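You operate a simulated robot arm through the tools that you are given. There is no shell and no other tool. Be economical: measure what you need, move in short steps, check, and stop when the job is done.

You run a simulated robot arm. Do the job below in one go: nothing can be reset, and whatever is moved stays where it is left.

## Task
Wind the loose green strap up on the winder's spool.
Fine: red roller down, white lever to WIND, and back to STOP at the end. Where these are worked on the way, their far stop is far enough and under half their travel is too little: white lever on the winder.

Only the result counts: the job must be done as asked and must still hold three seconds after the hand-in. Knocking over, shifting, dropping, spilling or breaking anything else fails it.

## Robot
A 7-joint arm with a two-finger gripper on a trunk, on a base that drives. Base frame: it is fixed to the floor where the robot stands at the start and does not move with it; the origin is under the middle of the robot, x ahead of it, y to its left, z up. Readings come in m, degrees, newtons and seconds.
With the tool pointing down near the work surface it reaches from about 0.3 to 0.74 m from the robot's upright axis, wherever it stands. Its first joint turns from -166.0 to 166.0 degrees. Places, roughly: red roller [0.8, 0, 0.6]; strap winder [0.8, 0, 0.5]; white lever on the rack [0.8, -0.6, 0.4]; white lever on the winder [0.8, 0, 0.6]; winder knob [0.8, -0.1, 0.5]; yellow bar [0.9, -0.4, 0.6]. Payload 2.94 kg.
The TCP is the grasp point between the finger pads, 0.03 m short of the fingertips. In the tool frame z runs along the fingers and y along their closing line. Largest opening 0.138 m; the body of the gripper starts 0.109 m behind the TCP.
Orientation is that of the tool frame in the base frame, as [roll, pitch, yaw] about the fixed x, y, z axes, in that order (R = Rz(yaw) Ry(pitch) Rx(roll)). With the fingers straight down and closing along the base's y, the tool's x points along the base's -x, its y along +y and its z along -z.

## Interface
- The arm moves only by the tool arm_command. Its argument "motion" is text: rows parted by semicolons, each of 6 numbers parted by spaces: the shift along the tool's x, y, z in units of 250 mm (1.0 is 250 mm), then the turn, a rotation vector about the tool's x, y, z in units of 45 degrees (1.0 is 45 degrees). In form: x y z ax ay az; .... A call has 1 to 20 rows; each row is the pose to reach, as a shift and turn from the pose commanded when the call began, along the tool's axes at that moment. "jaw" is the closure in counts, from 0 (fully open) to 255 (shut), set as the call begins (left out, the last holds). A call with a number of a shift or a turn outside -1 to 1 is refused whole. A row lasts 0.2 s, in which the tool goes at most 0.05 m and 8.6 degrees; a call with a longer step from one row to the next is refused whole, and so is a gripper value outside its range. A pose out of reach is approached as far as the arm can. The call stops where the force on the tool passes 40 N (or 10 N more than at its start, if that is more) or the arm is blocked; 0.2 s more then pass. Each finger halts on what it meets, pressing with about 30 N; the grip force reading is that of the motor and also rises with nothing between the fingers. The clock runs only during rows and for 0.2 s after the last one: add rows that repeat a pose to give the fingers time. The reply holds the time, the measured pose of the TCP, the force on the tool along the base axes, the opening and the grip force, in the units named above and with some noise, with the torque about the TCP (base axes, N m) and any sound that the robot's microphone picked up.
- Cameras (640 x 400 px; columns grow to the right, rows downward): "scene" is now at [0.0018, 0.117, 1.2984]; the picture's right is [-0.23, -0.97, 0.00], its down [-0.66, 0.16, -0.74] and it looks along [0.72, -0.17, -0.67] (base axes); focal length 258 px, centre (320, 200). "wrist" rides on the gripper at [0.071, 0.019, -0.146] in the tool frame; the picture's right is [-0.26, 0.96, 0.00], its down [-0.85, -0.23, -0.48] and it looks along [-0.46, -0.12, 0.88] (tool axes); focal length 280 px, centre (320, 200). There is no depth. A picture from a camera that has moved, and an enlarged one, comes with that camera's place and axes in the base frame and with its lens.
- camera(camera): a new picture of that camera. No time passes.
- slide_trunk(by): slides the trunk up (or, below 0, down) by that many m; the arm and the scene camera ride with it, the base frame stays. It gives what a move gives, with no picture.
- roll_base(legs): drives the robot by 1 to 6 legs, each [ahead, left, turn to the left] in m, m and degrees, along the robot's own axes; the way and the turn of a leg run together, so that a leg with both is an arc; at most 1.5 m and 180 degrees a leg. The arm and the cameras ride along, it lands a little off, and it stops where it bumps. It gives what a move gives.
- turn_head(pan, tilt): turns the head with the scene camera to pan (to the left, within 86 degrees either way) and tilt (down, from -29 to 69), counted from straight ahead of the robot. It gives what a move gives.
- close_up(camera, box): a new picture of the part [left, top, right, bottom] of that camera's present view, enlarged. No time passes.
- hand_in(): hands the job in; it is judged then, once.

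Work in short steps. Places have to be worked out from the pictures, the camera data and where the tool is seen: move nearer, look again, correct. Check each grasp and each placing, and mend what went wrong. You have 120 turns and 78 pictures in all, those below and enlarged ones among them. Open the gripper and draw the arm clear of the work before you hand the job in, unless the task says otherwise; then end with one line.

The tools are called after ">>>" as name(argument=value, ...) on one line, values as JSON. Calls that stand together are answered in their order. arm_command: Moves the arm, as the interface text tells. Its arguments: {"type":"object","properties":{"motion":{"type":"string"},"jaw":{"type":"number"}},"required":["motion"]} The other tools are called the same way: slide_trunk (by) slides the trunk up or down; roll_base (legs) drives the base; turn_head (pan, tilt) turns the head that bears the scene camera; camera (camera) takes a picture; close_up (camera, box) takes an enlarged picture of a part of a camera's view; hand_in () hands the job in.

At the start:

```text
time_s: 0.0
eef_pos: [0.5025, 0.0889, 0.8]
tool_rot: [-180.0, 0.2, -180.0]
ft_force: [0.4, 0.8, -0.8]
torque: [-0.02, 0.02, -0.01]
finger_gap: 0.1379
gripper_force: 0.0
trunk travel left (down, up): [-0.15, 0.304]
robot x, y, heading: [-0.0002, -0.0005, 0.0]
head pan, tilt: [-13.3, 42.4]
```

scene: 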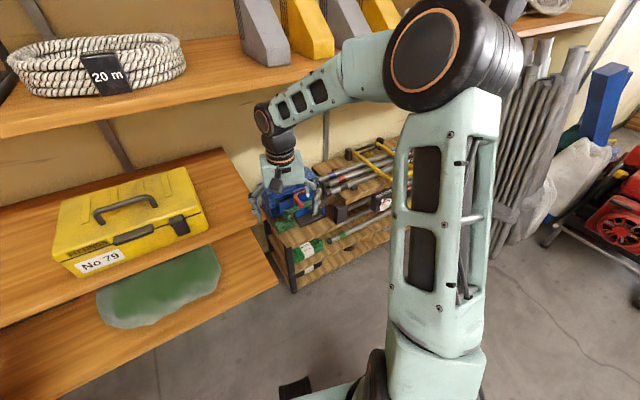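
wrist: 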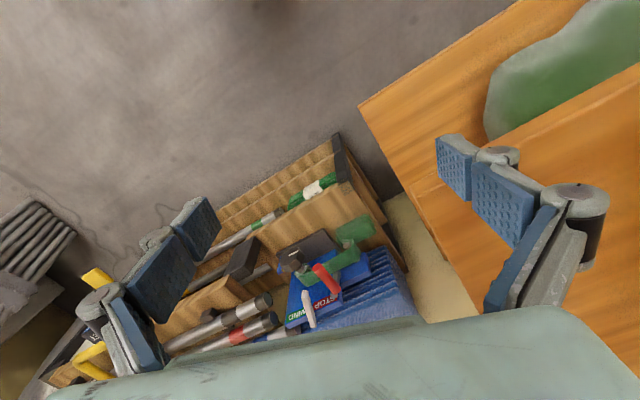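

The winder is visible below the gripper; I take enlarged views of it from both cameras.

>>> close_up(camera="wrist", box=[220, 180, 430, 360])

>>> close_up(camera="scene", box=[230, 130, 420, 280])

```text
2.22 times, centred on (325, 270) of wrist
camera zoom: at [0.4326, 0.1059, 0.9462], right [0.26, 0.96, 0.0], down [0.85, -0.23, 0.48], along [0.46, -0.12, -0.88], focal length 623 px, centre (309, 44)
```

zoom: 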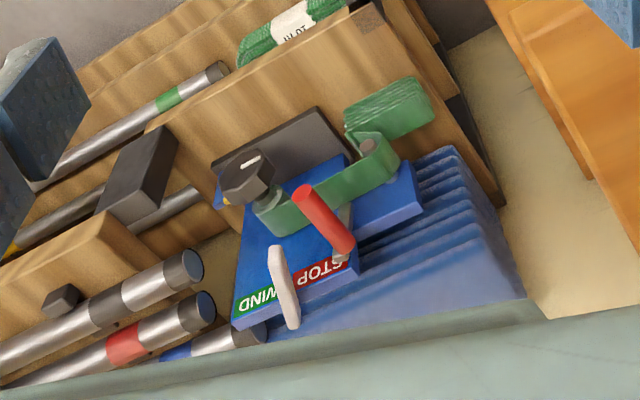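

```text
2.67 times, centred on (325, 205) of scene
camera zoom: at [0.0018, 0.117, 1.2984], right [-0.23, -0.97, 0.0], down [-0.66, 0.16, -0.74], along [0.72, -0.17, -0.67], focal length 688 px, centre (307, 187)
```

zoom: 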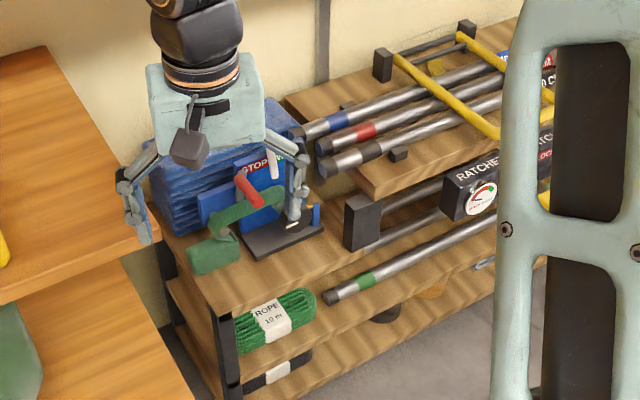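

The winder has a vertical plate facing me, with the knob low on the right. I swing the tool to 45° and lower it for a frontal wrist-camera view.

>>> arm_command(motion="0 -0.07 0.12 0 -0.16 0; 0 -0.14 0.24 0 -0.33 0; 0 -0.22 0.36 0 -0.5 0; 0 -0.3 0.46 0 -0.67 0; 0 -0.37 0.56 0 -0.83 0; 0 -0.44 0.66 0 -1 0")

>>> camera(camera="wrist")

>>> camera(camera="scene")

```text
time_s: 1.4
eef_pos: [0.5037, -0.0228, 0.6347]
tool_rot: [-179.9, 45.0, -180.0]
ft_force: [-0.4, 0.4, 0.3]
torque: [-0.01, 0.01, -0.01]
finger_gap: 0.1378
gripper_force: 0.1
trunk travel left (down, up): [-0.15, 0.304]
robot x, y, heading: [0.0018, 0.0014, -0.4]
head pan, tilt: [-13.3, 42.4]
```

```text
73 pictures are left
camera wrist: at [0.3498, -0.0042, 0.6875], right [0.19, 0.97, 0.18], down [0.26, -0.23, 0.94], along [0.95, -0.13, -0.29], focal length 280 px, centre (320, 200)
```

wrist: 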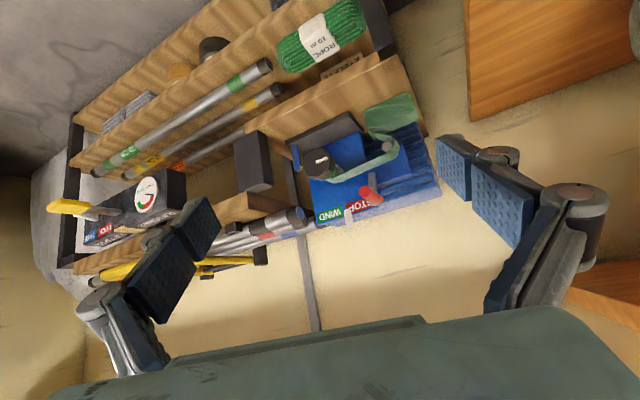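

```text
72 pictures are left
camera scene: at [0.0015, 0.117, 1.2986], right [-0.23, -0.97, 0.0], down [-0.66, 0.16, -0.74], along [0.72, -0.17, -0.67], focal length 258 px, centre (320, 200)
```

scene: 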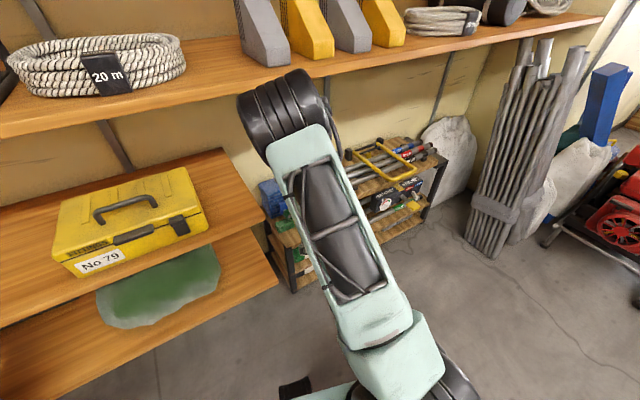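

>>> close_up(camera="wrist", box=[240, 80, 450, 240])

```text
2.50 times, centred on (345, 160) of wrist
camera zoom: at [0.3498, -0.0042, 0.6875], right [0.19, 0.97, 0.18], down [0.26, -0.23, 0.94], along [0.95, -0.13, -0.29], focal length 701 px, centre (258, 300)
```

zoom: 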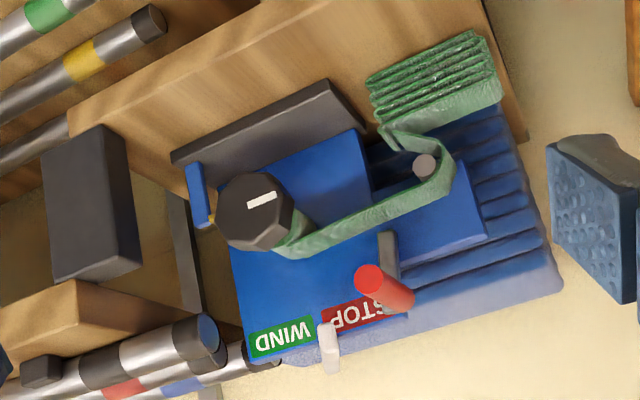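

Knob is about (0.78,-0.05,0.49), the roller's near end about (0.76,0.01,0.565), and the lever tip about (0.82,-0.025,0.585). I move nearer and higher to refine these, closing the jaw.

>>> arm_command(motion="0 0 0.08 0 0.1 0; -0.12 0.06 0.16 0 0.1 0; -0.24 0.1 0.24 0 0.1 0;-0.24 0.1 0.24 0 0.1 0;-0.24 0.1 0.24 0 0.1 0", jaw=255)

>>> camera(camera="wrist")

```text
time_s: 2.6
eef_pos: [0.5859, -0.0002, 0.6376]
tool_rot: [-180.0, 40.4, 180.0]
ft_force: [0.1, 0.2, 0.4]
torque: [0.02, -0.03, 0.0]
finger_gap: 0.0001
gripper_force: 28.6
trunk travel left (down, up): [-0.15, 0.304]
robot x, y, heading: [0.0005, 0.0016, 0.2]
head pan, tilt: [-13.3, 42.4]
```

```text
70 pictures are left
camera wrist: at [0.4379, 0.018, 0.7015], right [0.2, 0.97, 0.17], down [0.34, -0.23, 0.91], along [0.92, -0.12, -0.37], focal length 280 px, centre (320, 200)
```

wrist: 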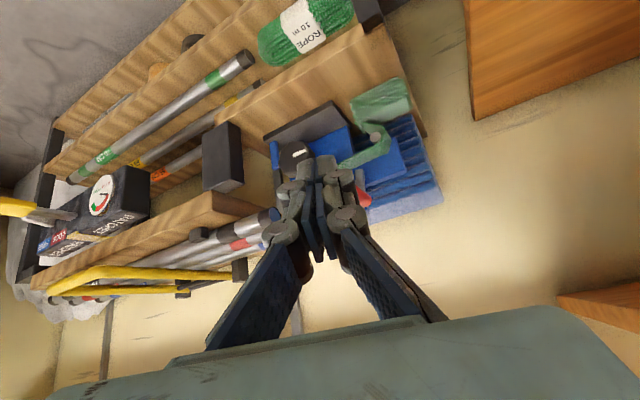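

The closed fingers block the view, so I open them and take a closer, higher look from above.

>>> arm_command(motion="-0.15 0 0.06 0 0.15 0; -0.3 0 0.11 0 0.3 0; -0.456 0 0.168 0 0.45 0; -0.456 0 0.168 0 0.45 0; -0.456 0 0.168 0 0.45 0", jaw=0)

>>> camera(camera="wrist")

```text
time_s: 3.8
eef_pos: [0.7041, 0.0028, 0.68]
tool_rot: [-179.9, 20.3, -179.9]
ft_force: [0.4, -0.3, 0.6]
torque: [0.0, -0.01, -0.01]
finger_gap: 0.138
gripper_force: 0.0
trunk travel left (down, up): [-0.15, 0.304]
robot x, y, heading: [0.0052, 0.0007, -0.0]
head pan, tilt: [-13.3, 42.4]
```

```text
69 pictures are left
camera wrist: at [0.5876, 0.02, 0.7925], right [0.25, 0.96, 0.09], down [0.63, -0.23, 0.74], along [0.74, -0.12, -0.67], focal length 280 px, centre (320, 200)
```

wrist: 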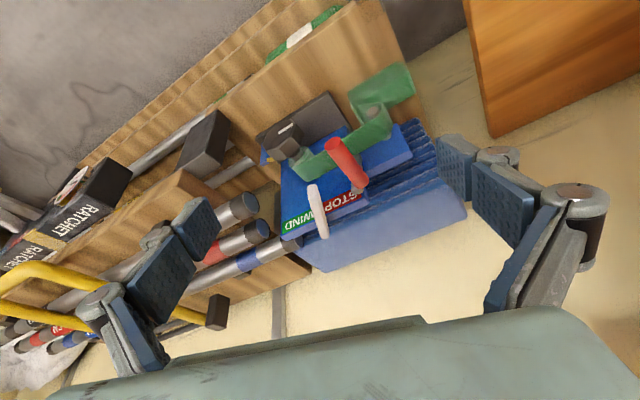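

>>> close_up(camera="wrist", box=[230, 70, 430, 270])

```text
2.00 times, centred on (330, 170) of wrist
camera zoom: at [0.5876, 0.02, 0.7925], right [0.25, 0.96, 0.09], down [0.63, -0.23, 0.74], along [0.74, -0.12, -0.67], focal length 561 px, centre (300, 260)
```

zoom: 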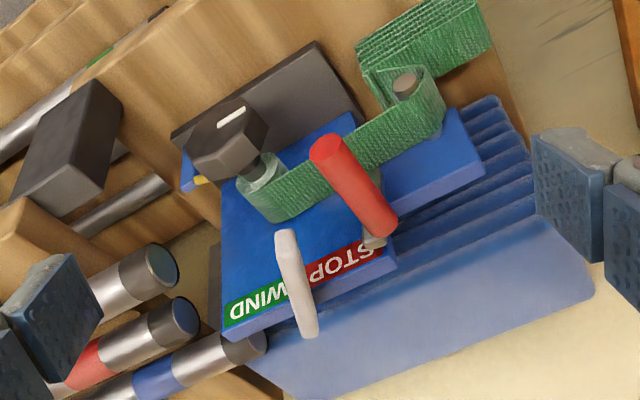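

Triangulating gives a winder yawed about 13°: plate front at x≈0.86–0.89, and knob axis along (0.975, 0.22, 0). I retreat and bring the tool toward horizontal with fingers closed.

>>> arm_command(motion="0.09 -0.02 0.01 0 -0.16 0; 0.18 -0.04 0.02 0 -0.33 0; 0.27 -0.06 0.03 0 -0.5 0; 0.36 -0.09 0.04 0 -0.67 0; 0.45 -0.11 0.05 0 -0.83 0; 0.55 -0.13 0.053 0 -1 0; 0.55 -0.13 0.053 0 -1 0", jaw=255)

>>> arm_command(motion="0 0 0 -0.07 -0.137 -0.015; 0 0 0 -0.143 -0.273 -0.03; 0 0 0 -0.215 -0.41 -0.046; 0 0 0 -0.287 -0.547 -0.062; 0 0 0 -0.287 -0.547 -0.062")

```text
time_s: 5.4
eef_pos: [0.5771, -0.0297, 0.6194]
tool_rot: [-180.0, 65.2, 179.9]
ft_force: [0.2, -0.4, -0.7]
torque: [-0.01, 0.03, 0.03]
finger_gap: 0.0
gripper_force: 27.8
trunk travel left (down, up): [-0.15, 0.304]
robot x, y, heading: [0.0009, 0.0009, 0.0]
head pan, tilt: [-13.3, 42.4]
```

```text
time_s: 6.6
eef_pos: [0.5781, -0.0289, 0.6176]
tool_rot: [-1.1, 89.9, 12.1]
ft_force: [-0.4, -0.5, 1.1]
torque: [0.02, 0.0, 0.0]
finger_gap: 0.0002
gripper_force: 28.3
trunk travel left (down, up): [-0.15, 0.304]
robot x, y, heading: [-0.0003, 0.0033, 0.2]
head pan, tilt: [-13.3, 42.4]
```

The tool is horizontal with yaw 13°. I advance 0.175 m along the axis so the fingertips sit just above the roller.

>>> arm_command(motion="0 0 0.18 0 0 0; 0 0 0.36 0 0 0; 0 0 0.54 0 0 0; 0 0 0.7 0 0 0")

>>> camera(camera="wrist")

>>> camera(camera="scene")

```text
time_s: 7.6
eef_pos: [0.7486, 0.0081, 0.6166]
tool_rot: [85.7, 89.9, 98.8]
ft_force: [0.4, 0.1, -0.5]
torque: [0.0, 0.03, 0.0]
finger_gap: 0.0
gripper_force: 28.6
trunk travel left (down, up): [-0.15, 0.304]
robot x, y, heading: [0.0012, -0.0004, 0.3]
head pan, tilt: [-13.3, 42.4]
```

```text
67 pictures are left
camera wrist: at [0.603, -0.0082, 0.5464], right [-0.22, 0.94, 0.26], down [-0.41, -0.33, 0.85], along [0.89, 0.08, 0.46], focal length 280 px, centre (320, 200)
```

wrist: 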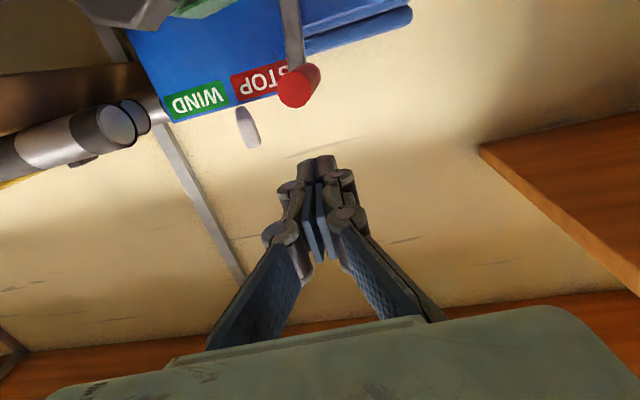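

```text
66 pictures are left
camera scene: at [0.0017, 0.117, 1.2984], right [-0.23, -0.97, 0.0], down [-0.66, 0.16, -0.74], along [0.72, -0.17, -0.67], focal length 258 px, centre (320, 200)
```

scene: 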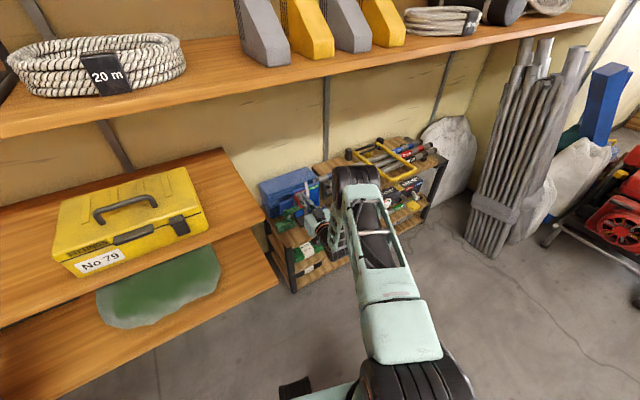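

>>> close_up(camera="wrist", box=[120, 0, 440, 180])

>>> close_up(camera="scene", box=[240, 150, 380, 270])

```text
2.00 times, centred on (280, 90) of wrist
camera zoom: at [0.603, -0.0082, 0.5464], right [-0.22, 0.94, 0.26], down [-0.41, -0.33, 0.85], along [0.89, 0.08, 0.46], focal length 561 px, centre (400, 420)
```

zoom: 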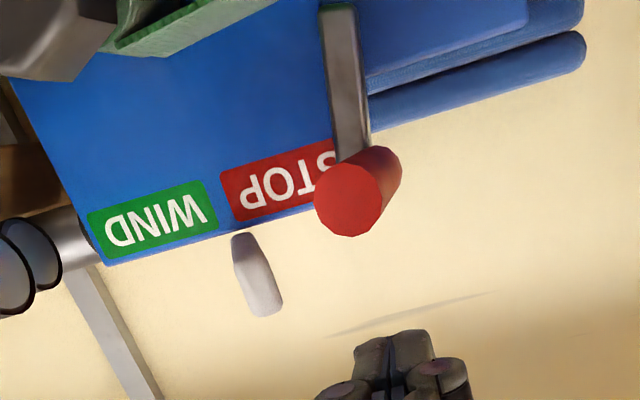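

```text
3.33 times, centred on (310, 210) of scene
camera zoom: at [0.0017, 0.117, 1.2984], right [-0.23, -0.97, 0.0], down [-0.66, 0.16, -0.74], along [0.72, -0.17, -0.67], focal length 860 px, centre (353, 167)
```

zoom: 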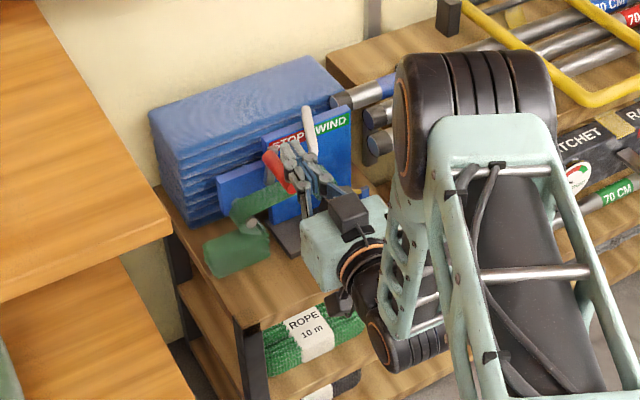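

The grey bar may be a slide rail with the roller at its top. I press the roller down with the finger sides, in small steps under the force stop.

>>> arm_command(motion="0.06 0 0 0 0 0; 0.12 0 0 0 0 0; 0.15 0 0 0 0 0; 0.18 0 0 0 0 0; 0.21 0 0 0 0 0; 0.24 0 0 0 0 0; 0.27 0 0 0 0 0; 0.3 0 0 0 0 0; 0.33 0 0 0 0 0; 0.36 0 0 0 0 0")

>>> camera(camera="wrist")

>>> close_up(camera="scene", box=[240, 150, 380, 270])

```text
time_s: 8.8
eef_pos: [0.7544, 0.0084, 0.5847]
tool_rot: [-7.0, 88.0, 6.2]
ft_force: [-1.2, -0.3, 14.2]
torque: [0.03, -0.09, 0.15]
finger_gap: 0.0062
gripper_force: 28.3
trunk travel left (down, up): [-0.15, 0.304]
robot x, y, heading: [-0.0004, 0.0012, -0.0]
head pan, tilt: [-13.3, 42.4]
stopped in row 5: the force on the tool passed its limit at 43 N (the readings are from after the stop); the commanded pose is now the measured one
```

```text
63 pictures are left
camera wrist: at [0.6107, -0.0067, 0.5072], right [-0.23, 0.94, 0.26], down [-0.44, -0.34, 0.83], along [0.87, 0.08, 0.49], focal length 280 px, centre (320, 200)
```

wrist: 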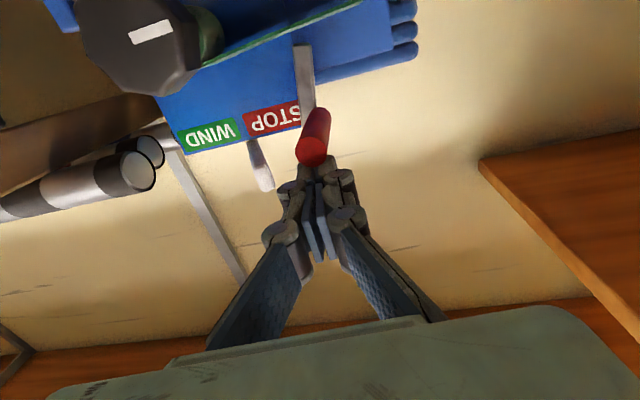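

```text
3.33 times, centred on (310, 210) of scene
camera zoom: at [-0.0003, 0.117, 1.2984], right [-0.23, -0.97, 0.0], down [-0.66, 0.16, -0.74], along [0.72, -0.17, -0.67], focal length 860 px, centre (353, 167)
```

zoom: 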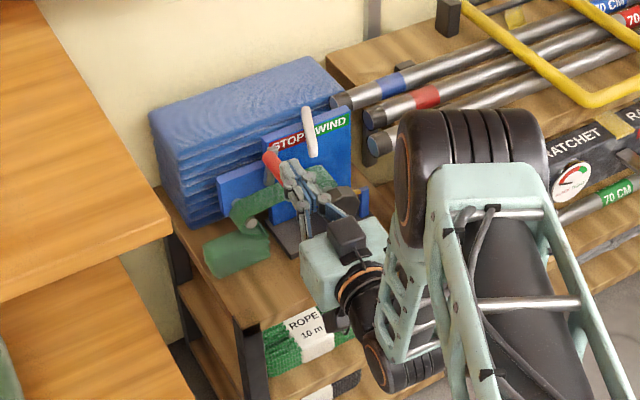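

Pressing straight down stalled at contact, so the roller sits on a swing arm leaning slightly toward the spool (-y). I go round to its +y side and push gently to -y.

>>> arm_command(motion="-0.1 0 0 0 0 0; -0.1 0.13 0 0 0 0; 0.06 0.13 0 0 0 0; 0.06 0.06 0 0 0 0; 0.06 0.04 0 0 0 0; 0.06 0.02 0 0 0 0; 0.06 0 0 0 0 0; 0.06 -0.02 0 0 0 0; 0.06 -0.04 0 0 0 0; 0.06 -0.06 0 0 0 0")

>>> camera(camera="wrist")

```text
time_s: 10.1
eef_pos: [0.7481, 0.0322, 0.5629]
tool_rot: [6.4, 88.6, 21.0]
ft_force: [-4.5, 4.7, 1.8]
torque: [0.0, 0.0, 0.0]
finger_gap: 0.0
gripper_force: 28.2
trunk travel left (down, up): [-0.15, 0.304]
robot x, y, heading: [-0.0004, -0.0011, 0.3]
head pan, tilt: [-13.3, 42.4]
stopped in row 6: the force on the tool passed its limit at 42 N (the readings are from after the stop); the commanded pose is now the measured one
```

```text
61 pictures are left
camera wrist: at [0.6032, 0.0134, 0.489], right [-0.25, 0.93, 0.26], down [-0.42, -0.35, 0.84], along [0.87, 0.1, 0.48], focal length 280 px, centre (320, 200)
```

wrist: 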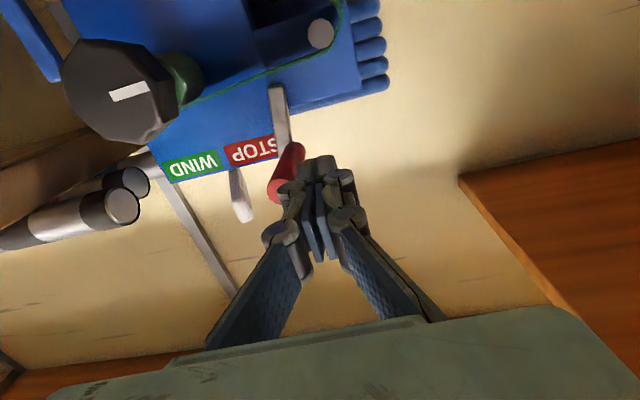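

Blocked in that direction too, so it must swing toward +y, over the post. I go over to its -y side and push +y.

>>> arm_command(motion="0 0.03 0 0 0 0; -0.18 0.03 0 0 0 0; -0.18 -0.1 0 0 0 0; -0.18 -0.22 0 0 0 0; -0.02 -0.22 0 0 0 0; -0.02 -0.19 0 0 0 0; -0.02 -0.17 0 0 0 0; -0.02 -0.15 0 0 0 0; -0.02 -0.13 0 0 0 0; -0.01 -0.11 0 0 0 0; -0.01 -0.09 0 0 0 0")

>>> camera(camera="wrist")

```text
time_s: 12.5
eef_pos: [0.7545, 0.0061, 0.5654]
tool_rot: [5.4, 88.7, 19.9]
ft_force: [-0.1, 0.0, -0.5]
torque: [-0.01, 0.0, -0.01]
finger_gap: 0.0
gripper_force: 27.8
trunk travel left (down, up): [-0.15, 0.304]
robot x, y, heading: [-0.0012, -0.001, 0.4]
head pan, tilt: [-13.3, 42.4]
```

```text
60 pictures are left
camera wrist: at [0.6092, -0.0104, 0.4916], right [-0.25, 0.93, 0.26], down [-0.42, -0.35, 0.84], along [0.87, 0.09, 0.48], focal length 280 px, centre (320, 200)
```

wrist: 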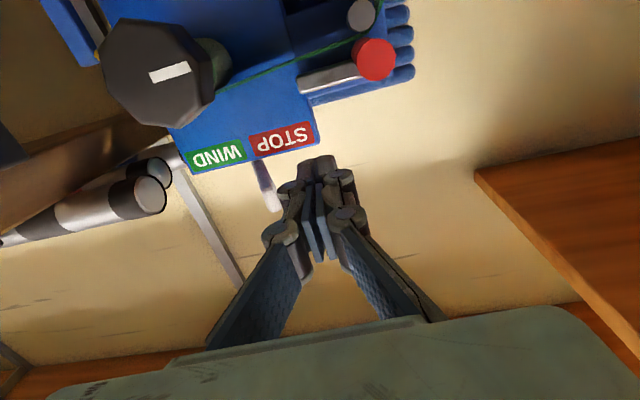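

The roller swung down over the strap by the post. I press it gently down from above to make sure it is seated.

>>> arm_command(motion="-0.03 0.1 0 0 0 0; -0.03 0.19 0 0 0 0; 0.06 0.19 0 0 0 0; 0.1 0.19 0 0 0 0; 0.13 0.19 0 0 0 0; 0.15 0.19 0 0 0 0; 0.17 0.19 0 0 0 0; 0.19 0.19 0 0 0 0; 0.21 0.19 0 0 0 0; 0.23 0.19 0 0 0 0")

>>> camera(camera="wrist")

```text
time_s: 14.5
eef_pos: [0.7467, 0.0557, 0.528]
tool_rot: [-0.6, 87.1, 14.2]
ft_force: [0.1, 1.2, 13.4]
torque: [-0.06, -0.05, 0.08]
finger_gap: 0.0001
gripper_force: 28.3
trunk travel left (down, up): [-0.15, 0.304]
robot x, y, heading: [0.0013, 0.0001, 0.5]
head pan, tilt: [-13.3, 42.4]
stopped in row 9: the force on the tool passed its limit at 43 N (the readings are from after the stop); the commanded pose is now the measured one
```

```text
59 pictures are left
camera wrist: at [0.6045, 0.0374, 0.4497], right [-0.26, 0.93, 0.26], down [-0.45, -0.35, 0.82], along [0.86, 0.09, 0.5], focal length 280 px, centre (320, 200)
```

wrist: 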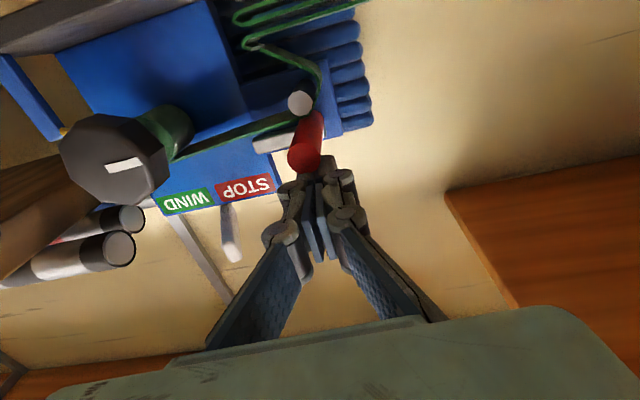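

Roller is seated. Next I go to the lever's +y side with closed fingers and push it to -y, toward WIND.

>>> arm_command(motion="-0.14 0 0 0 0 0; -0.28 0 0 0 -0.05 0; -0.28 -0.13 0 0 -0.05 0; -0.28 -0.244 0 0 -0.05 0; -0.26 -0.244 0.1 0 -0.05 0; -0.24 -0.244 0.177 0 -0.05 0; -0.24 -0.27 0.177 0 -0.05 0; -0.24 -0.29 0.177 0 -0.05 0; -0.24 -0.31 0.177 0 -0.05 0; -0.24 -0.33 0.177 0 -0.05 0; -0.24 -0.35 0.177 0 -0.05 0; -0.24 -0.37 0.177 0 -0.05 0; -0.24 -0.39 0.177 0 -0.05 0; -0.24 -0.41 0.177 0 -0.05 0")

>>> camera(camera="wrist")

>>> close_up(camera="scene", box=[240, 150, 380, 270])

```text
time_s: 17.5
eef_pos: [0.8116, -0.0328, 0.5848]
tool_rot: [0.6, 85.5, 15.2]
ft_force: [0.3, 0.3, 0.6]
torque: [-0.02, -0.01, 0.0]
finger_gap: 0.0
gripper_force: 28.7
trunk travel left (down, up): [-0.15, 0.304]
robot x, y, heading: [-0.0015, 0.0034, 0.2]
head pan, tilt: [-13.3, 42.4]
```

```text
58 pictures are left
camera wrist: at [0.6711, -0.0516, 0.502], right [-0.26, 0.93, 0.26], down [-0.47, -0.36, 0.81], along [0.84, 0.09, 0.53], focal length 280 px, centre (320, 200)
```

wrist: 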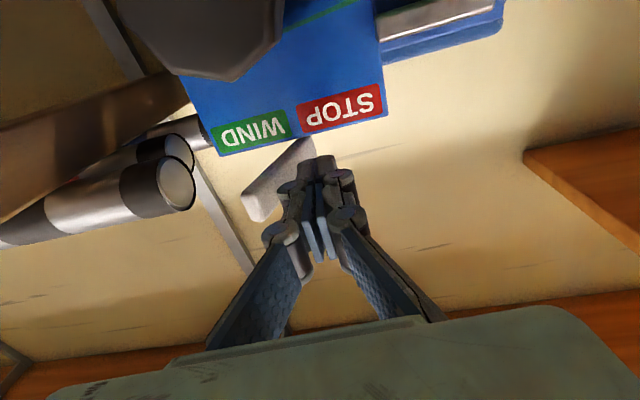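

```text
3.33 times, centred on (310, 210) of scene
camera zoom: at [0.0007, 0.1177, 1.2984], right [-0.23, -0.97, 0.0], down [-0.66, 0.15, -0.74], along [0.72, -0.17, -0.67], focal length 860 px, centre (353, 167)
```

zoom: 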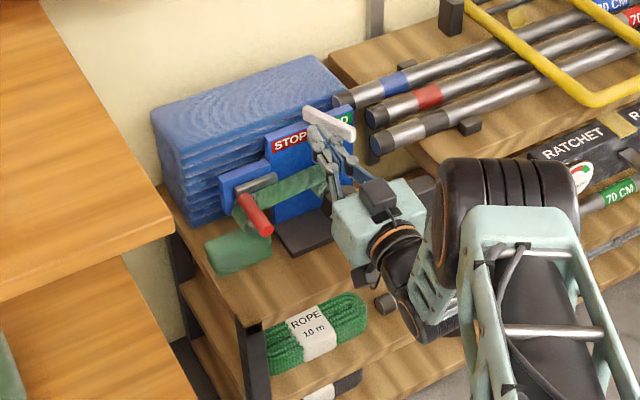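

The lever is swinging about a vertical pivot and is partway round. I keep pushing along the arc to its stop.

>>> arm_command(motion="0 -0.02 0 0 0.05 0; 0 -0.04 0.01 0 0.1 0; 0 -0.06 0.02 0 0.1 0; 0 -0.08 0.03 0 0.1 0; 0 -0.1 0.04 0 0.1 0; 0 -0.12 0.05 0 0.1 0; 0 -0.13 0.07 0 0.1 0; 0 -0.14 0.09 0 0.1 0; 0 -0.15 0.11 0 0.1 0; 0 -0.16 0.13 0 0.1 0")

>>> camera(camera="wrist")

>>> close_up(camera="scene", box=[240, 150, 380, 270])

```text
time_s: 18.5
eef_pos: [0.8183, -0.0416, 0.5806]
tool_rot: [99.1, 89.9, 114.5]
ft_force: [-2.2, 3.9, 0.3]
torque: [-0.05, 0.02, 0.05]
finger_gap: 0.0
gripper_force: 28.9
trunk travel left (down, up): [-0.15, 0.304]
robot x, y, heading: [-0.0006, 0.0013, 0.6]
head pan, tilt: [-13.3, 42.4]
stopped in row 5: the force on the tool passed its limit at 47 N (the readings are from after the stop); the commanded pose is now the measured one
```

```text
56 pictures are left
camera wrist: at [0.6731, -0.0628, 0.5108], right [-0.26, 0.93, 0.26], down [-0.4, -0.35, 0.85], along [0.88, 0.11, 0.46], focal length 280 px, centre (320, 200)
```

wrist: 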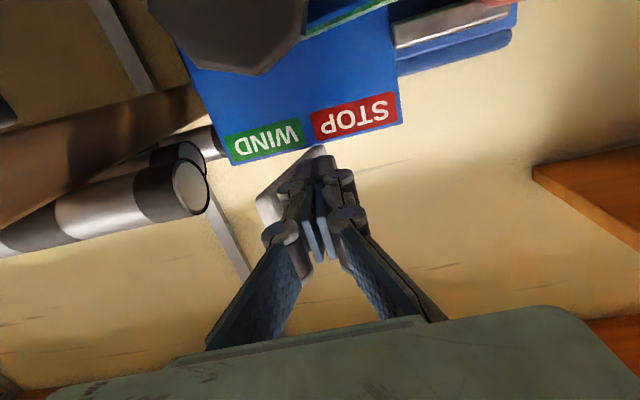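

```text
3.33 times, centred on (310, 210) of scene
camera zoom: at [-0.0005, 0.1182, 1.2984], right [-0.23, -0.97, 0.0], down [-0.66, 0.15, -0.74], along [0.72, -0.17, -0.67], focal length 860 px, centre (353, 167)
```

zoom: 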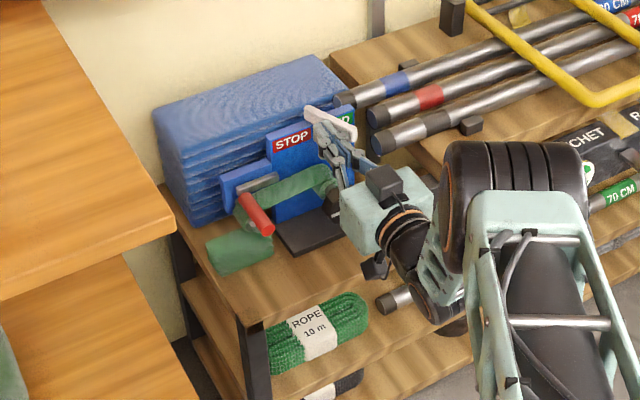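

The force rose at the lever's stop, so it's at WIND. I back off, drop in front of the knob with the jaw open, and look.

>>> arm_command(motion="0 0.06 0 0 0 0; 0 0.06 -0.16 0 0 0; 0 0.04 -0.34 0 0 0; 0 0.03 -0.52 0 0 0; 0 0.03 -0.7 0 0 0; 0.17 0.03 -0.7 0 0 0; 0.35 0.03 -0.7 0 0 0; 0.35 0.03 -0.7 0 0 0", jaw=255)

>>> arm_command(motion="0 0 0 0.04 0 0; 0 0 0 0.04 0 0; 0 0 0 0.04 0 0; 0 0 0 0.04 0 0", jaw=90)

>>> camera(camera="wrist")

>>> close_up(camera="scene", box=[240, 150, 380, 270])

```text
time_s: 20.3
eef_pos: [0.6486, -0.0829, 0.4946]
tool_rot: [104.9, 89.9, 120.2]
ft_force: [-0.1, 0.0, 0.5]
torque: [0.06, -0.03, 0.01]
finger_gap: 0.0
gripper_force: 28.4
trunk travel left (down, up): [-0.15, 0.304]
robot x, y, heading: [-0.004, 0.0013, 0.0]
head pan, tilt: [-13.3, 42.4]
```

```text
time_s: 21.3
eef_pos: [0.6473, -0.0821, 0.4942]
tool_rot: [110.8, 89.8, 124.2]
ft_force: [0.1, 0.4, -0.1]
torque: [0.01, -0.04, -0.01]
finger_gap: 0.0895
gripper_force: 0.0
trunk travel left (down, up): [-0.15, 0.304]
robot x, y, heading: [-0.0036, -0.0013, 0.2]
head pan, tilt: [-13.3, 42.4]
```

```text
54 pictures are left
camera wrist: at [0.502, -0.0985, 0.4234], right [-0.23, 0.94, 0.26], down [-0.41, -0.34, 0.85], along [0.89, 0.08, 0.46], focal length 280 px, centre (320, 200)
```

wrist: 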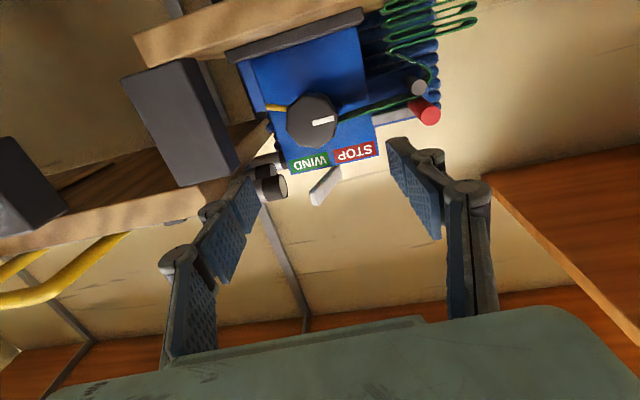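

```text
3.33 times, centred on (310, 210) of scene
camera zoom: at [0.0, 0.1179, 1.2984], right [-0.23, -0.97, 0.0], down [-0.66, 0.15, -0.74], along [0.72, -0.17, -0.67], focal length 860 px, centre (353, 167)
```

zoom: 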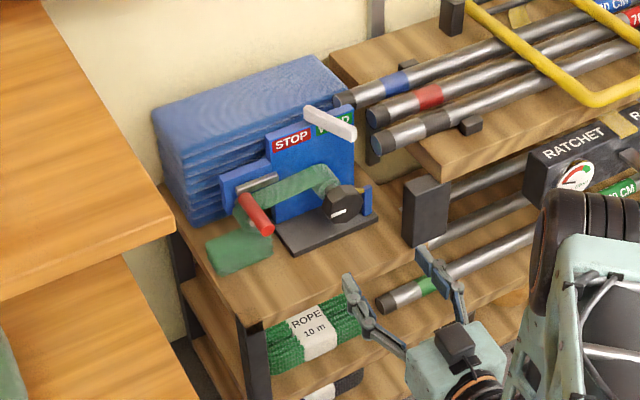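

Now the knob's face triangulates to (0.80,-0.054,0.486), facing along the 13° axis. I advance with the jaw half open around it.

>>> arm_command(motion="0.033 -0.032 0.15 0 0 0; 0.033 -0.032 0.3 0 0 0; 0.033 -0.032 0.4 0 0 0; 0.033 -0.032 0.48 0 0 0; 0.033 -0.032 0.48 0 0 0")

>>> camera(camera="wrist")

>>> close_up(camera="scene", box=[240, 150, 380, 270])

```text
time_s: 22.5
eef_pos: [0.7659, -0.062, 0.4836]
tool_rot: [113.1, 89.7, 126.7]
ft_force: [0.1, -0.6, 0.6]
torque: [-0.02, 0.03, 0.01]
finger_gap: 0.0891
gripper_force: 0.0
trunk travel left (down, up): [-0.15, 0.304]
robot x, y, heading: [0.0017, -0.0045, 0.2]
head pan, tilt: [-13.3, 42.4]
```

```text
52 pictures are left
camera wrist: at [0.6185, -0.0773, 0.4142], right [-0.22, 0.94, 0.26], down [-0.41, -0.34, 0.85], along [0.89, 0.08, 0.46], focal length 280 px, centre (320, 200)
```

wrist: 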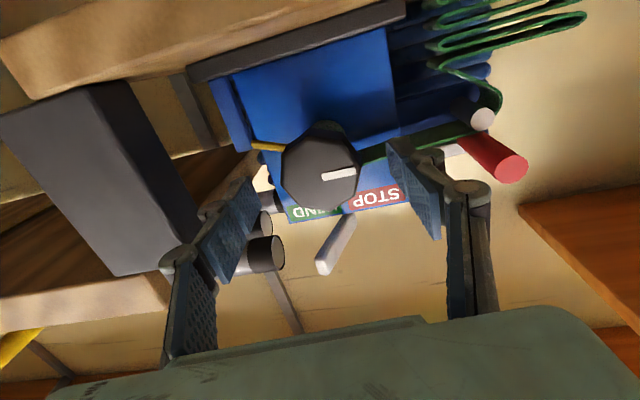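

```text
3.33 times, centred on (310, 210) of scene
camera zoom: at [0.0, 0.1179, 1.2984], right [-0.23, -0.97, 0.0], down [-0.66, 0.15, -0.74], along [0.72, -0.17, -0.67], focal length 860 px, centre (353, 167)
```

zoom: 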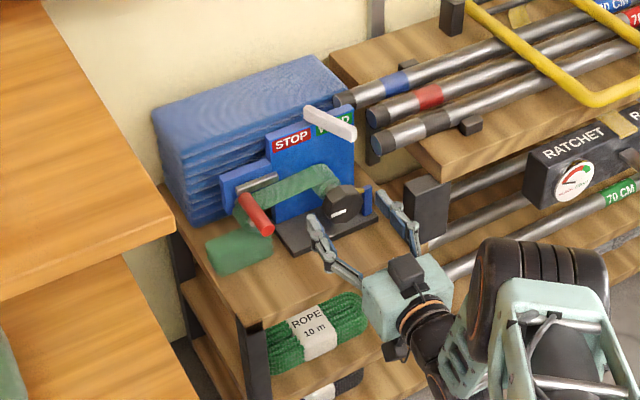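

Aligned with the knob (centre z≈0.487). I advance the last 25 mm, then close.

>>> arm_command(motion="-0.012 0 0.05 0 0 0; -0.012 0 0.1 0 0 0; -0.012 0 0.1 0 0 0")

>>> arm_command(motion="0 0 0 0 0 0; 0 0 0 0 0 0; 0 0 0 0 0 0; 0 0 0 0 0 0", jaw=255)

>>> camera(camera="wrist")

```text
time_s: 23.3
eef_pos: [0.7918, -0.0569, 0.4877]
tool_rot: [112.3, 89.9, 126.0]
ft_force: [-0.1, 0.5, 0.0]
torque: [0.02, -0.01, 0.01]
finger_gap: 0.089
gripper_force: 0.1
trunk travel left (down, up): [-0.15, 0.304]
robot x, y, heading: [-0.0027, 0.0009, 0.5]
head pan, tilt: [-13.3, 42.4]
```

```text
time_s: 24.3
eef_pos: [0.79, -0.0534, 0.4872]
tool_rot: [113.5, 89.8, 127.2]
ft_force: [-5.0, 7.7, 1.2]
torque: [0.06, -0.08, -0.08]
finger_gap: 0.0522
gripper_force: 45.1
trunk travel left (down, up): [-0.15, 0.304]
robot x, y, heading: [-0.0043, 0.0012, 0.3]
head pan, tilt: [-13.3, 42.4]
```

```text
50 pictures are left
camera wrist: at [0.6445, -0.0705, 0.4178], right [-0.23, 0.94, 0.26], down [-0.41, -0.34, 0.85], along [0.88, 0.09, 0.46], focal length 280 px, centre (320, 200)
```

wrist: 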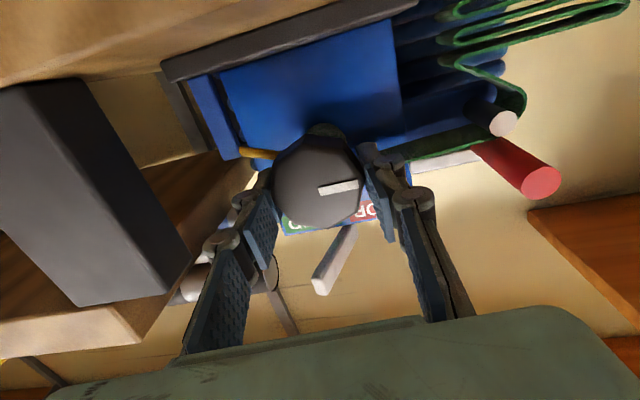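

The knob is gripped (opening 52 mm). I turn +45° (clockwise as I face it), so the strap coming over the spool's top winds in.

>>> arm_command(motion="0 0.008 0 0 0 0.16; 0 0.008 0 0 0 0.33; 0 0.008 0 0 0 0.5; 0 0.008 0 0 0 0.67; 0 0.008 0 0 0 0.83; 0 0.008 0 0 0 1")

>>> camera(camera="wrist")

```text
time_s: 25.7
eef_pos: [0.7908, -0.0557, 0.4871]
tool_rot: [90.2, 44.7, 103.5]
ft_force: [10.4, -3.0, -6.4]
torque: [-0.27, 0.77, -0.07]
finger_gap: 0.052
gripper_force: 44.8
trunk travel left (down, up): [-0.15, 0.304]
robot x, y, heading: [-0.0024, 0.0051, 0.1]
head pan, tilt: [-13.3, 42.4]
```

```text
49 pictures are left
camera wrist: at [0.6345, -0.0288, 0.4518], right [-0.11, 0.48, 0.87], down [-0.28, -0.85, 0.43], along [0.95, -0.2, 0.23], focal length 280 px, centre (320, 200)
```

wrist: 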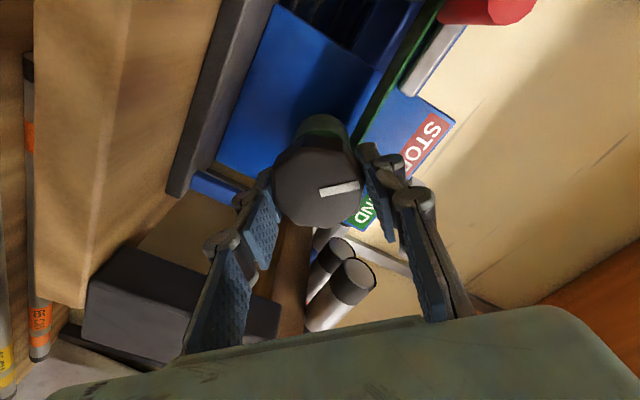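

The knob turned with the gripper and the torque shows winding load. I continue another 45° and check the strap from the scene camera.

>>> arm_command(motion="0 0 0 0 0 0.16; 0 0 0 0 0 0.33; 0 0 0 0 0 0.5; 0 0 0 0 0 0.67; 0 0 0 0 0 0.83; 0 0 0 0 0 1")

>>> close_up(camera="scene", box=[240, 150, 380, 270])

>>> camera(camera="wrist")

```text
time_s: 27.1
eef_pos: [0.7899, -0.0566, 0.4852]
tool_rot: [90.3, -0.4, 103.3]
ft_force: [-1.2, -20.2, -15.0]
torque: [-0.26, 0.6, -0.12]
finger_gap: 0.0523
gripper_force: 44.8
trunk travel left (down, up): [-0.15, 0.304]
robot x, y, heading: [0.0005, -0.0, 0.1]
head pan, tilt: [-13.3, 42.4]
```

```text
3.33 times, centred on (310, 210) of scene
camera zoom: at [0.0019, 0.1171, 1.2984], right [-0.23, -0.97, 0.0], down [-0.66, 0.15, -0.74], along [0.72, -0.17, -0.68], focal length 860 px, centre (353, 167)
```

zoom: 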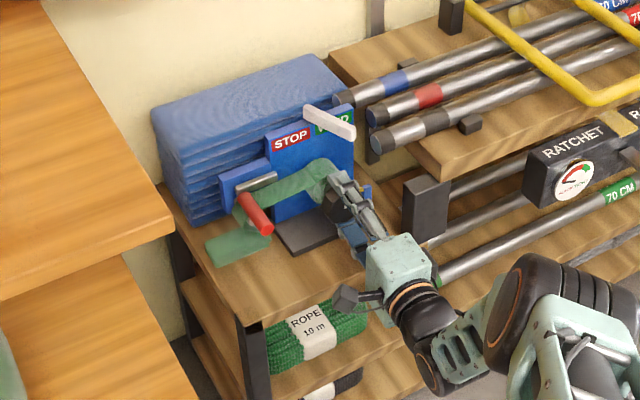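

```text
47 pictures are left
camera wrist: at [0.6325, -0.0227, 0.5061], right [0.07, -0.26, 0.96], down [-0.27, -0.93, -0.23], along [0.96, -0.24, -0.13], focal length 280 px, centre (320, 200)
```

wrist: 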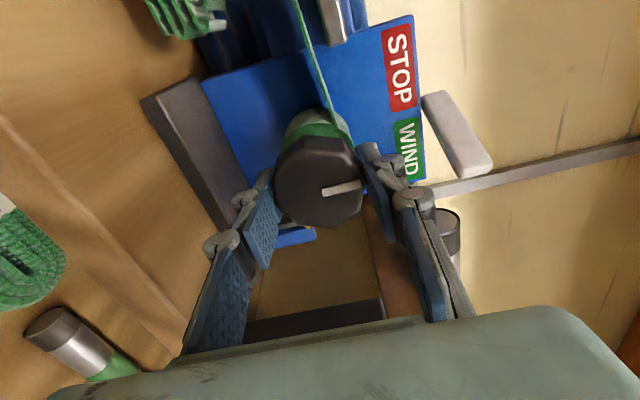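

Winding works: the loose pile on the shelf is visibly shrinking. I continue, easing the small side load.

>>> arm_command(motion="-0.008 -0.006 0 0 0 0.16; -0.008 -0.006 0 0 0 0.33; -0.008 -0.006 0 0 0 0.5; -0.008 -0.006 0 0 0 0.67; -0.008 -0.006 0 0 0 0.83; -0.008 -0.006 0 0 0 1")

>>> arm_command(motion="0 0 0 0 0 0.16; 0 0 0 0 0 0.33; 0 0 0 0 0 0.5; 0 0 0 0 0 0.67; 0 0 0 0 0 0.83; 0 0 0 0 0 1")

>>> close_up(camera="scene", box=[240, 150, 380, 270])

>>> camera(camera="wrist")

```text
time_s: 28.5
eef_pos: [0.7923, -0.055, 0.4839]
tool_rot: [90.6, -45.4, 103.2]
ft_force: [3.6, -8.2, -17.8]
torque: [-0.25, 0.66, -0.15]
finger_gap: 0.052
gripper_force: 44.7
trunk travel left (down, up): [-0.15, 0.304]
robot x, y, heading: [0.0003, 0.0021, 0.3]
head pan, tilt: [-13.3, 42.4]
```

```text
time_s: 29.9
eef_pos: [0.7911, -0.0531, 0.4842]
tool_rot: [119.9, -88.6, 73.5]
ft_force: [13.7, 1.3, -10.0]
torque: [-0.07, 0.26, -0.79]
finger_gap: 0.052
gripper_force: 45.4
out of reach, approached as far as the arm can: row 6
trunk travel left (down, up): [-0.15, 0.304]
robot x, y, heading: [-0.0016, 0.0011, 0.1]
head pan, tilt: [-13.3, 42.4]
stopped in row 6: the force on the tool passed its limit at 45 N (the readings are from after the stop); the commanded pose is now the measured one
```

```text
3.33 times, centred on (310, 210) of scene
camera zoom: at [0.0019, 0.118, 1.2986], right [-0.22, -0.97, 0.0], down [-0.66, 0.15, -0.74], along [0.72, -0.17, -0.68], focal length 860 px, centre (353, 167)
```

zoom: 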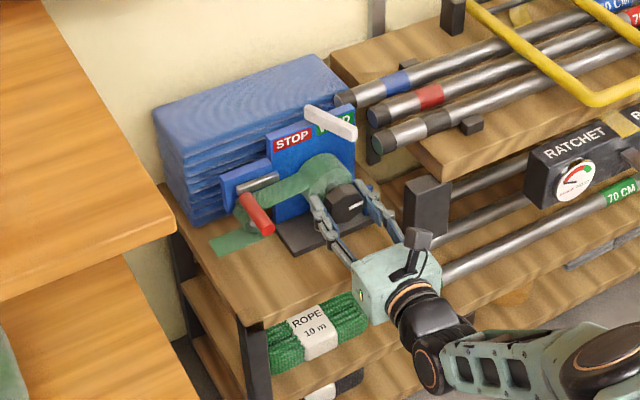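

```text
45 pictures are left
camera wrist: at [0.654, -0.1056, 0.5579], right [0.22, -0.94, -0.24], down [-0.52, 0.09, -0.85], along [0.82, 0.31, -0.47], focal length 280 px, centre (320, 200)
```

wrist: 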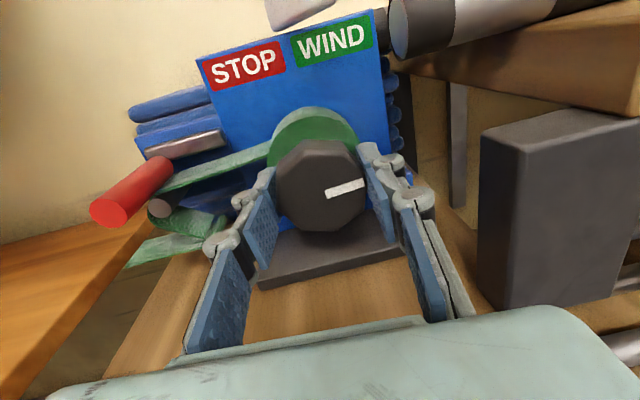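

About 180° wound; the arm is at its wrist limit and the pile is nearly gone. I open the jaw, back off slightly, and rewind the wrist.

>>> arm_command(motion="0 0 0 0 0 0; 0 0 0 0 0 0; 0 0 -0.12 0 0 0; 0 0 -0.12 0 0 -0.16; 0 0 -0.12 0 0 -0.33; 0 0 -0.12 0 0 -0.5; 0 0 -0.12 0 0 -0.67; 0 0 -0.12 0 0 -0.83; 0 0 -0.12 0 0 -1", jaw=100)

>>> camera(camera="wrist")

```text
time_s: 31.9
eef_pos: [0.7619, -0.0613, 0.4865]
tool_rot: [90.4, -43.5, 103.1]
ft_force: [-0.2, 0.0, 0.1]
torque: [-0.01, -0.02, 0.02]
finger_gap: 0.084
gripper_force: 0.1
trunk travel left (down, up): [-0.15, 0.304]
robot x, y, heading: [0.002, -0.0013, 0.4]
head pan, tilt: [-13.3, 42.4]
```

```text
44 pictures are left
camera wrist: at [0.612, -0.0585, 0.5515], right [0.2, -0.83, 0.52], down [-0.36, -0.56, -0.75], along [0.91, -0.04, -0.41], focal length 280 px, centre (320, 200)
```

wrist: 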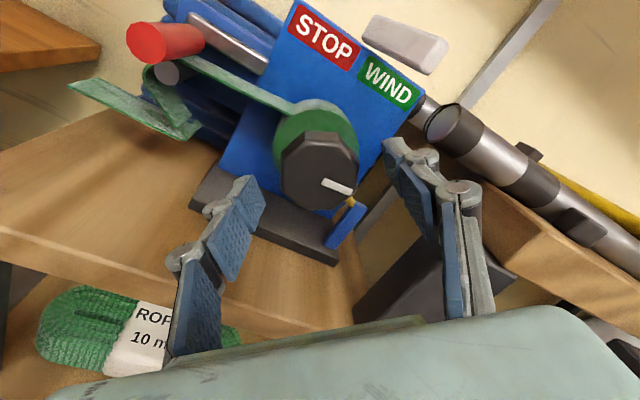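

The knob held its place and a short tail of strap remains. I rewind the wrist further.

>>> arm_command(motion="0 0 0 0 0 -0.18; 0 0 0 0 0 -0.36; 0 0 0 0 0 -0.54; 0 0 0 0 0 -0.72; 0 0 0 0 0 -0.9; 0 0 0 0 0 -1")

>>> arm_command(motion="0 0 0 0 0 -0.18; 0 0 0 0 0 -0.36; 0 0 0 0 0 -0.54; 0 0 0 0 0 -0.72; 0 0 0 0 0 -0.9; 0 0 0 0 0 -1")

>>> arm_command(motion="0 0 0 0 0 -0.18; 0 0 0 0 0 -0.36; 0 0 0 0 0 -0.54; 0 0 0 0 0 -0.72; 0 0 0 0 0 -0.9; 0 0 0 0 0 -1")

>>> arm_command(motion="0 0 0 0 0 -0.18; 0 0 0 0 0 -0.36; 0 0 0 0 0 -0.54; 0 0 0 0 0 -0.72; 0 0 0 0 0 -0.9; 0 0 0 0 0 -1")

```text
time_s: 33.3
eef_pos: [0.7589, -0.0616, 0.4873]
tool_rot: [90.4, 1.5, 103.5]
ft_force: [0.4, -0.6, 0.1]
torque: [0.02, 0.01, 0.03]
finger_gap: 0.0837
gripper_force: 0.2
trunk travel left (down, up): [-0.15, 0.304]
robot x, y, heading: [-0.0011, 0.0023, 0.2]
head pan, tilt: [-13.3, 42.4]
```

```text
time_s: 34.7
eef_pos: [0.7619, -0.0604, 0.4866]
tool_rot: [90.7, 46.3, 103.9]
ft_force: [-0.3, 0.5, 0.0]
torque: [0.01, 0.02, 0.01]
finger_gap: 0.0839
gripper_force: 0.0
trunk travel left (down, up): [-0.15, 0.304]
robot x, y, heading: [-0.0023, 0.0021, 0.4]
head pan, tilt: [-13.3, 42.4]
```

```text
time_s: 36.1
eef_pos: [0.7614, -0.0607, 0.4874]
tool_rot: [-105.8, 88.5, -92.4]
ft_force: [-0.1, 0.6, -0.5]
torque: [-0.01, 0.02, 0.03]
finger_gap: 0.0839
gripper_force: 0.0
trunk travel left (down, up): [-0.15, 0.304]
robot x, y, heading: [-0.0032, 0.001, 0.2]
head pan, tilt: [-13.3, 42.4]
```

```text
time_s: 37.5
eef_pos: [0.7612, -0.0618, 0.4876]
tool_rot: [-90.5, 43.7, -77.0]
ft_force: [-0.9, 0.3, -0.2]
torque: [-0.03, -0.02, 0.0]
finger_gap: 0.084
gripper_force: 0.1
trunk travel left (down, up): [-0.15, 0.304]
robot x, y, heading: [0.0003, -0.0, 0.5]
head pan, tilt: [-13.3, 42.4]
```

>>> arm_command(motion="0 0 0 0 0 -0.18; 0 0 0 0 0 -0.36; 0 0 0 0 0 -0.54; 0 0 0 0 0 -0.72; 0 0 0 0 0 -0.9; 0 0 0 0 0 -1")

>>> camera(camera="wrist")

>>> close_up(camera="scene", box=[240, 150, 380, 270])

```text
time_s: 38.9
eef_pos: [0.7606, -0.0606, 0.4878]
tool_rot: [-90.4, -1.3, -76.6]
ft_force: [-0.1, 0.0, -0.3]
torque: [-0.03, -0.01, 0.04]
finger_gap: 0.0841
gripper_force: 0.1
trunk travel left (down, up): [-0.15, 0.304]
robot x, y, heading: [-0.0018, 0.0058, 0.4]
head pan, tilt: [-13.3, 42.4]
```

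```text
43 pictures are left
camera wrist: at [0.6358, -0.1648, 0.4714], right [-0.06, 0.23, -0.97], down [-0.66, 0.72, 0.21], along [0.75, 0.65, 0.11], focal length 280 px, centre (320, 200)
```

wrist: 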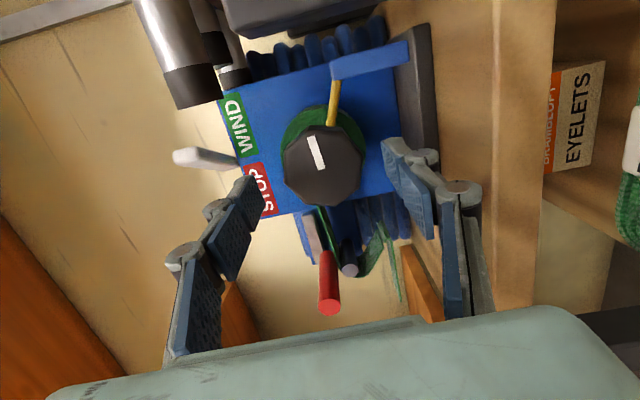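

```text
3.33 times, centred on (310, 210) of scene
camera zoom: at [0.0, 0.1179, 1.2984], right [-0.23, -0.97, 0.0], down [-0.66, 0.15, -0.74], along [0.72, -0.17, -0.67], focal length 860 px, centre (353, 167)
```

zoom: 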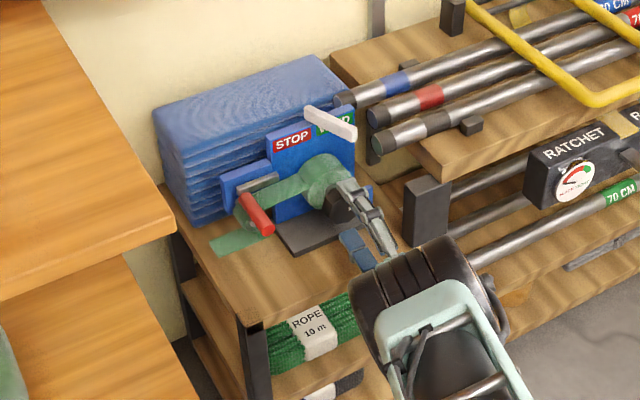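

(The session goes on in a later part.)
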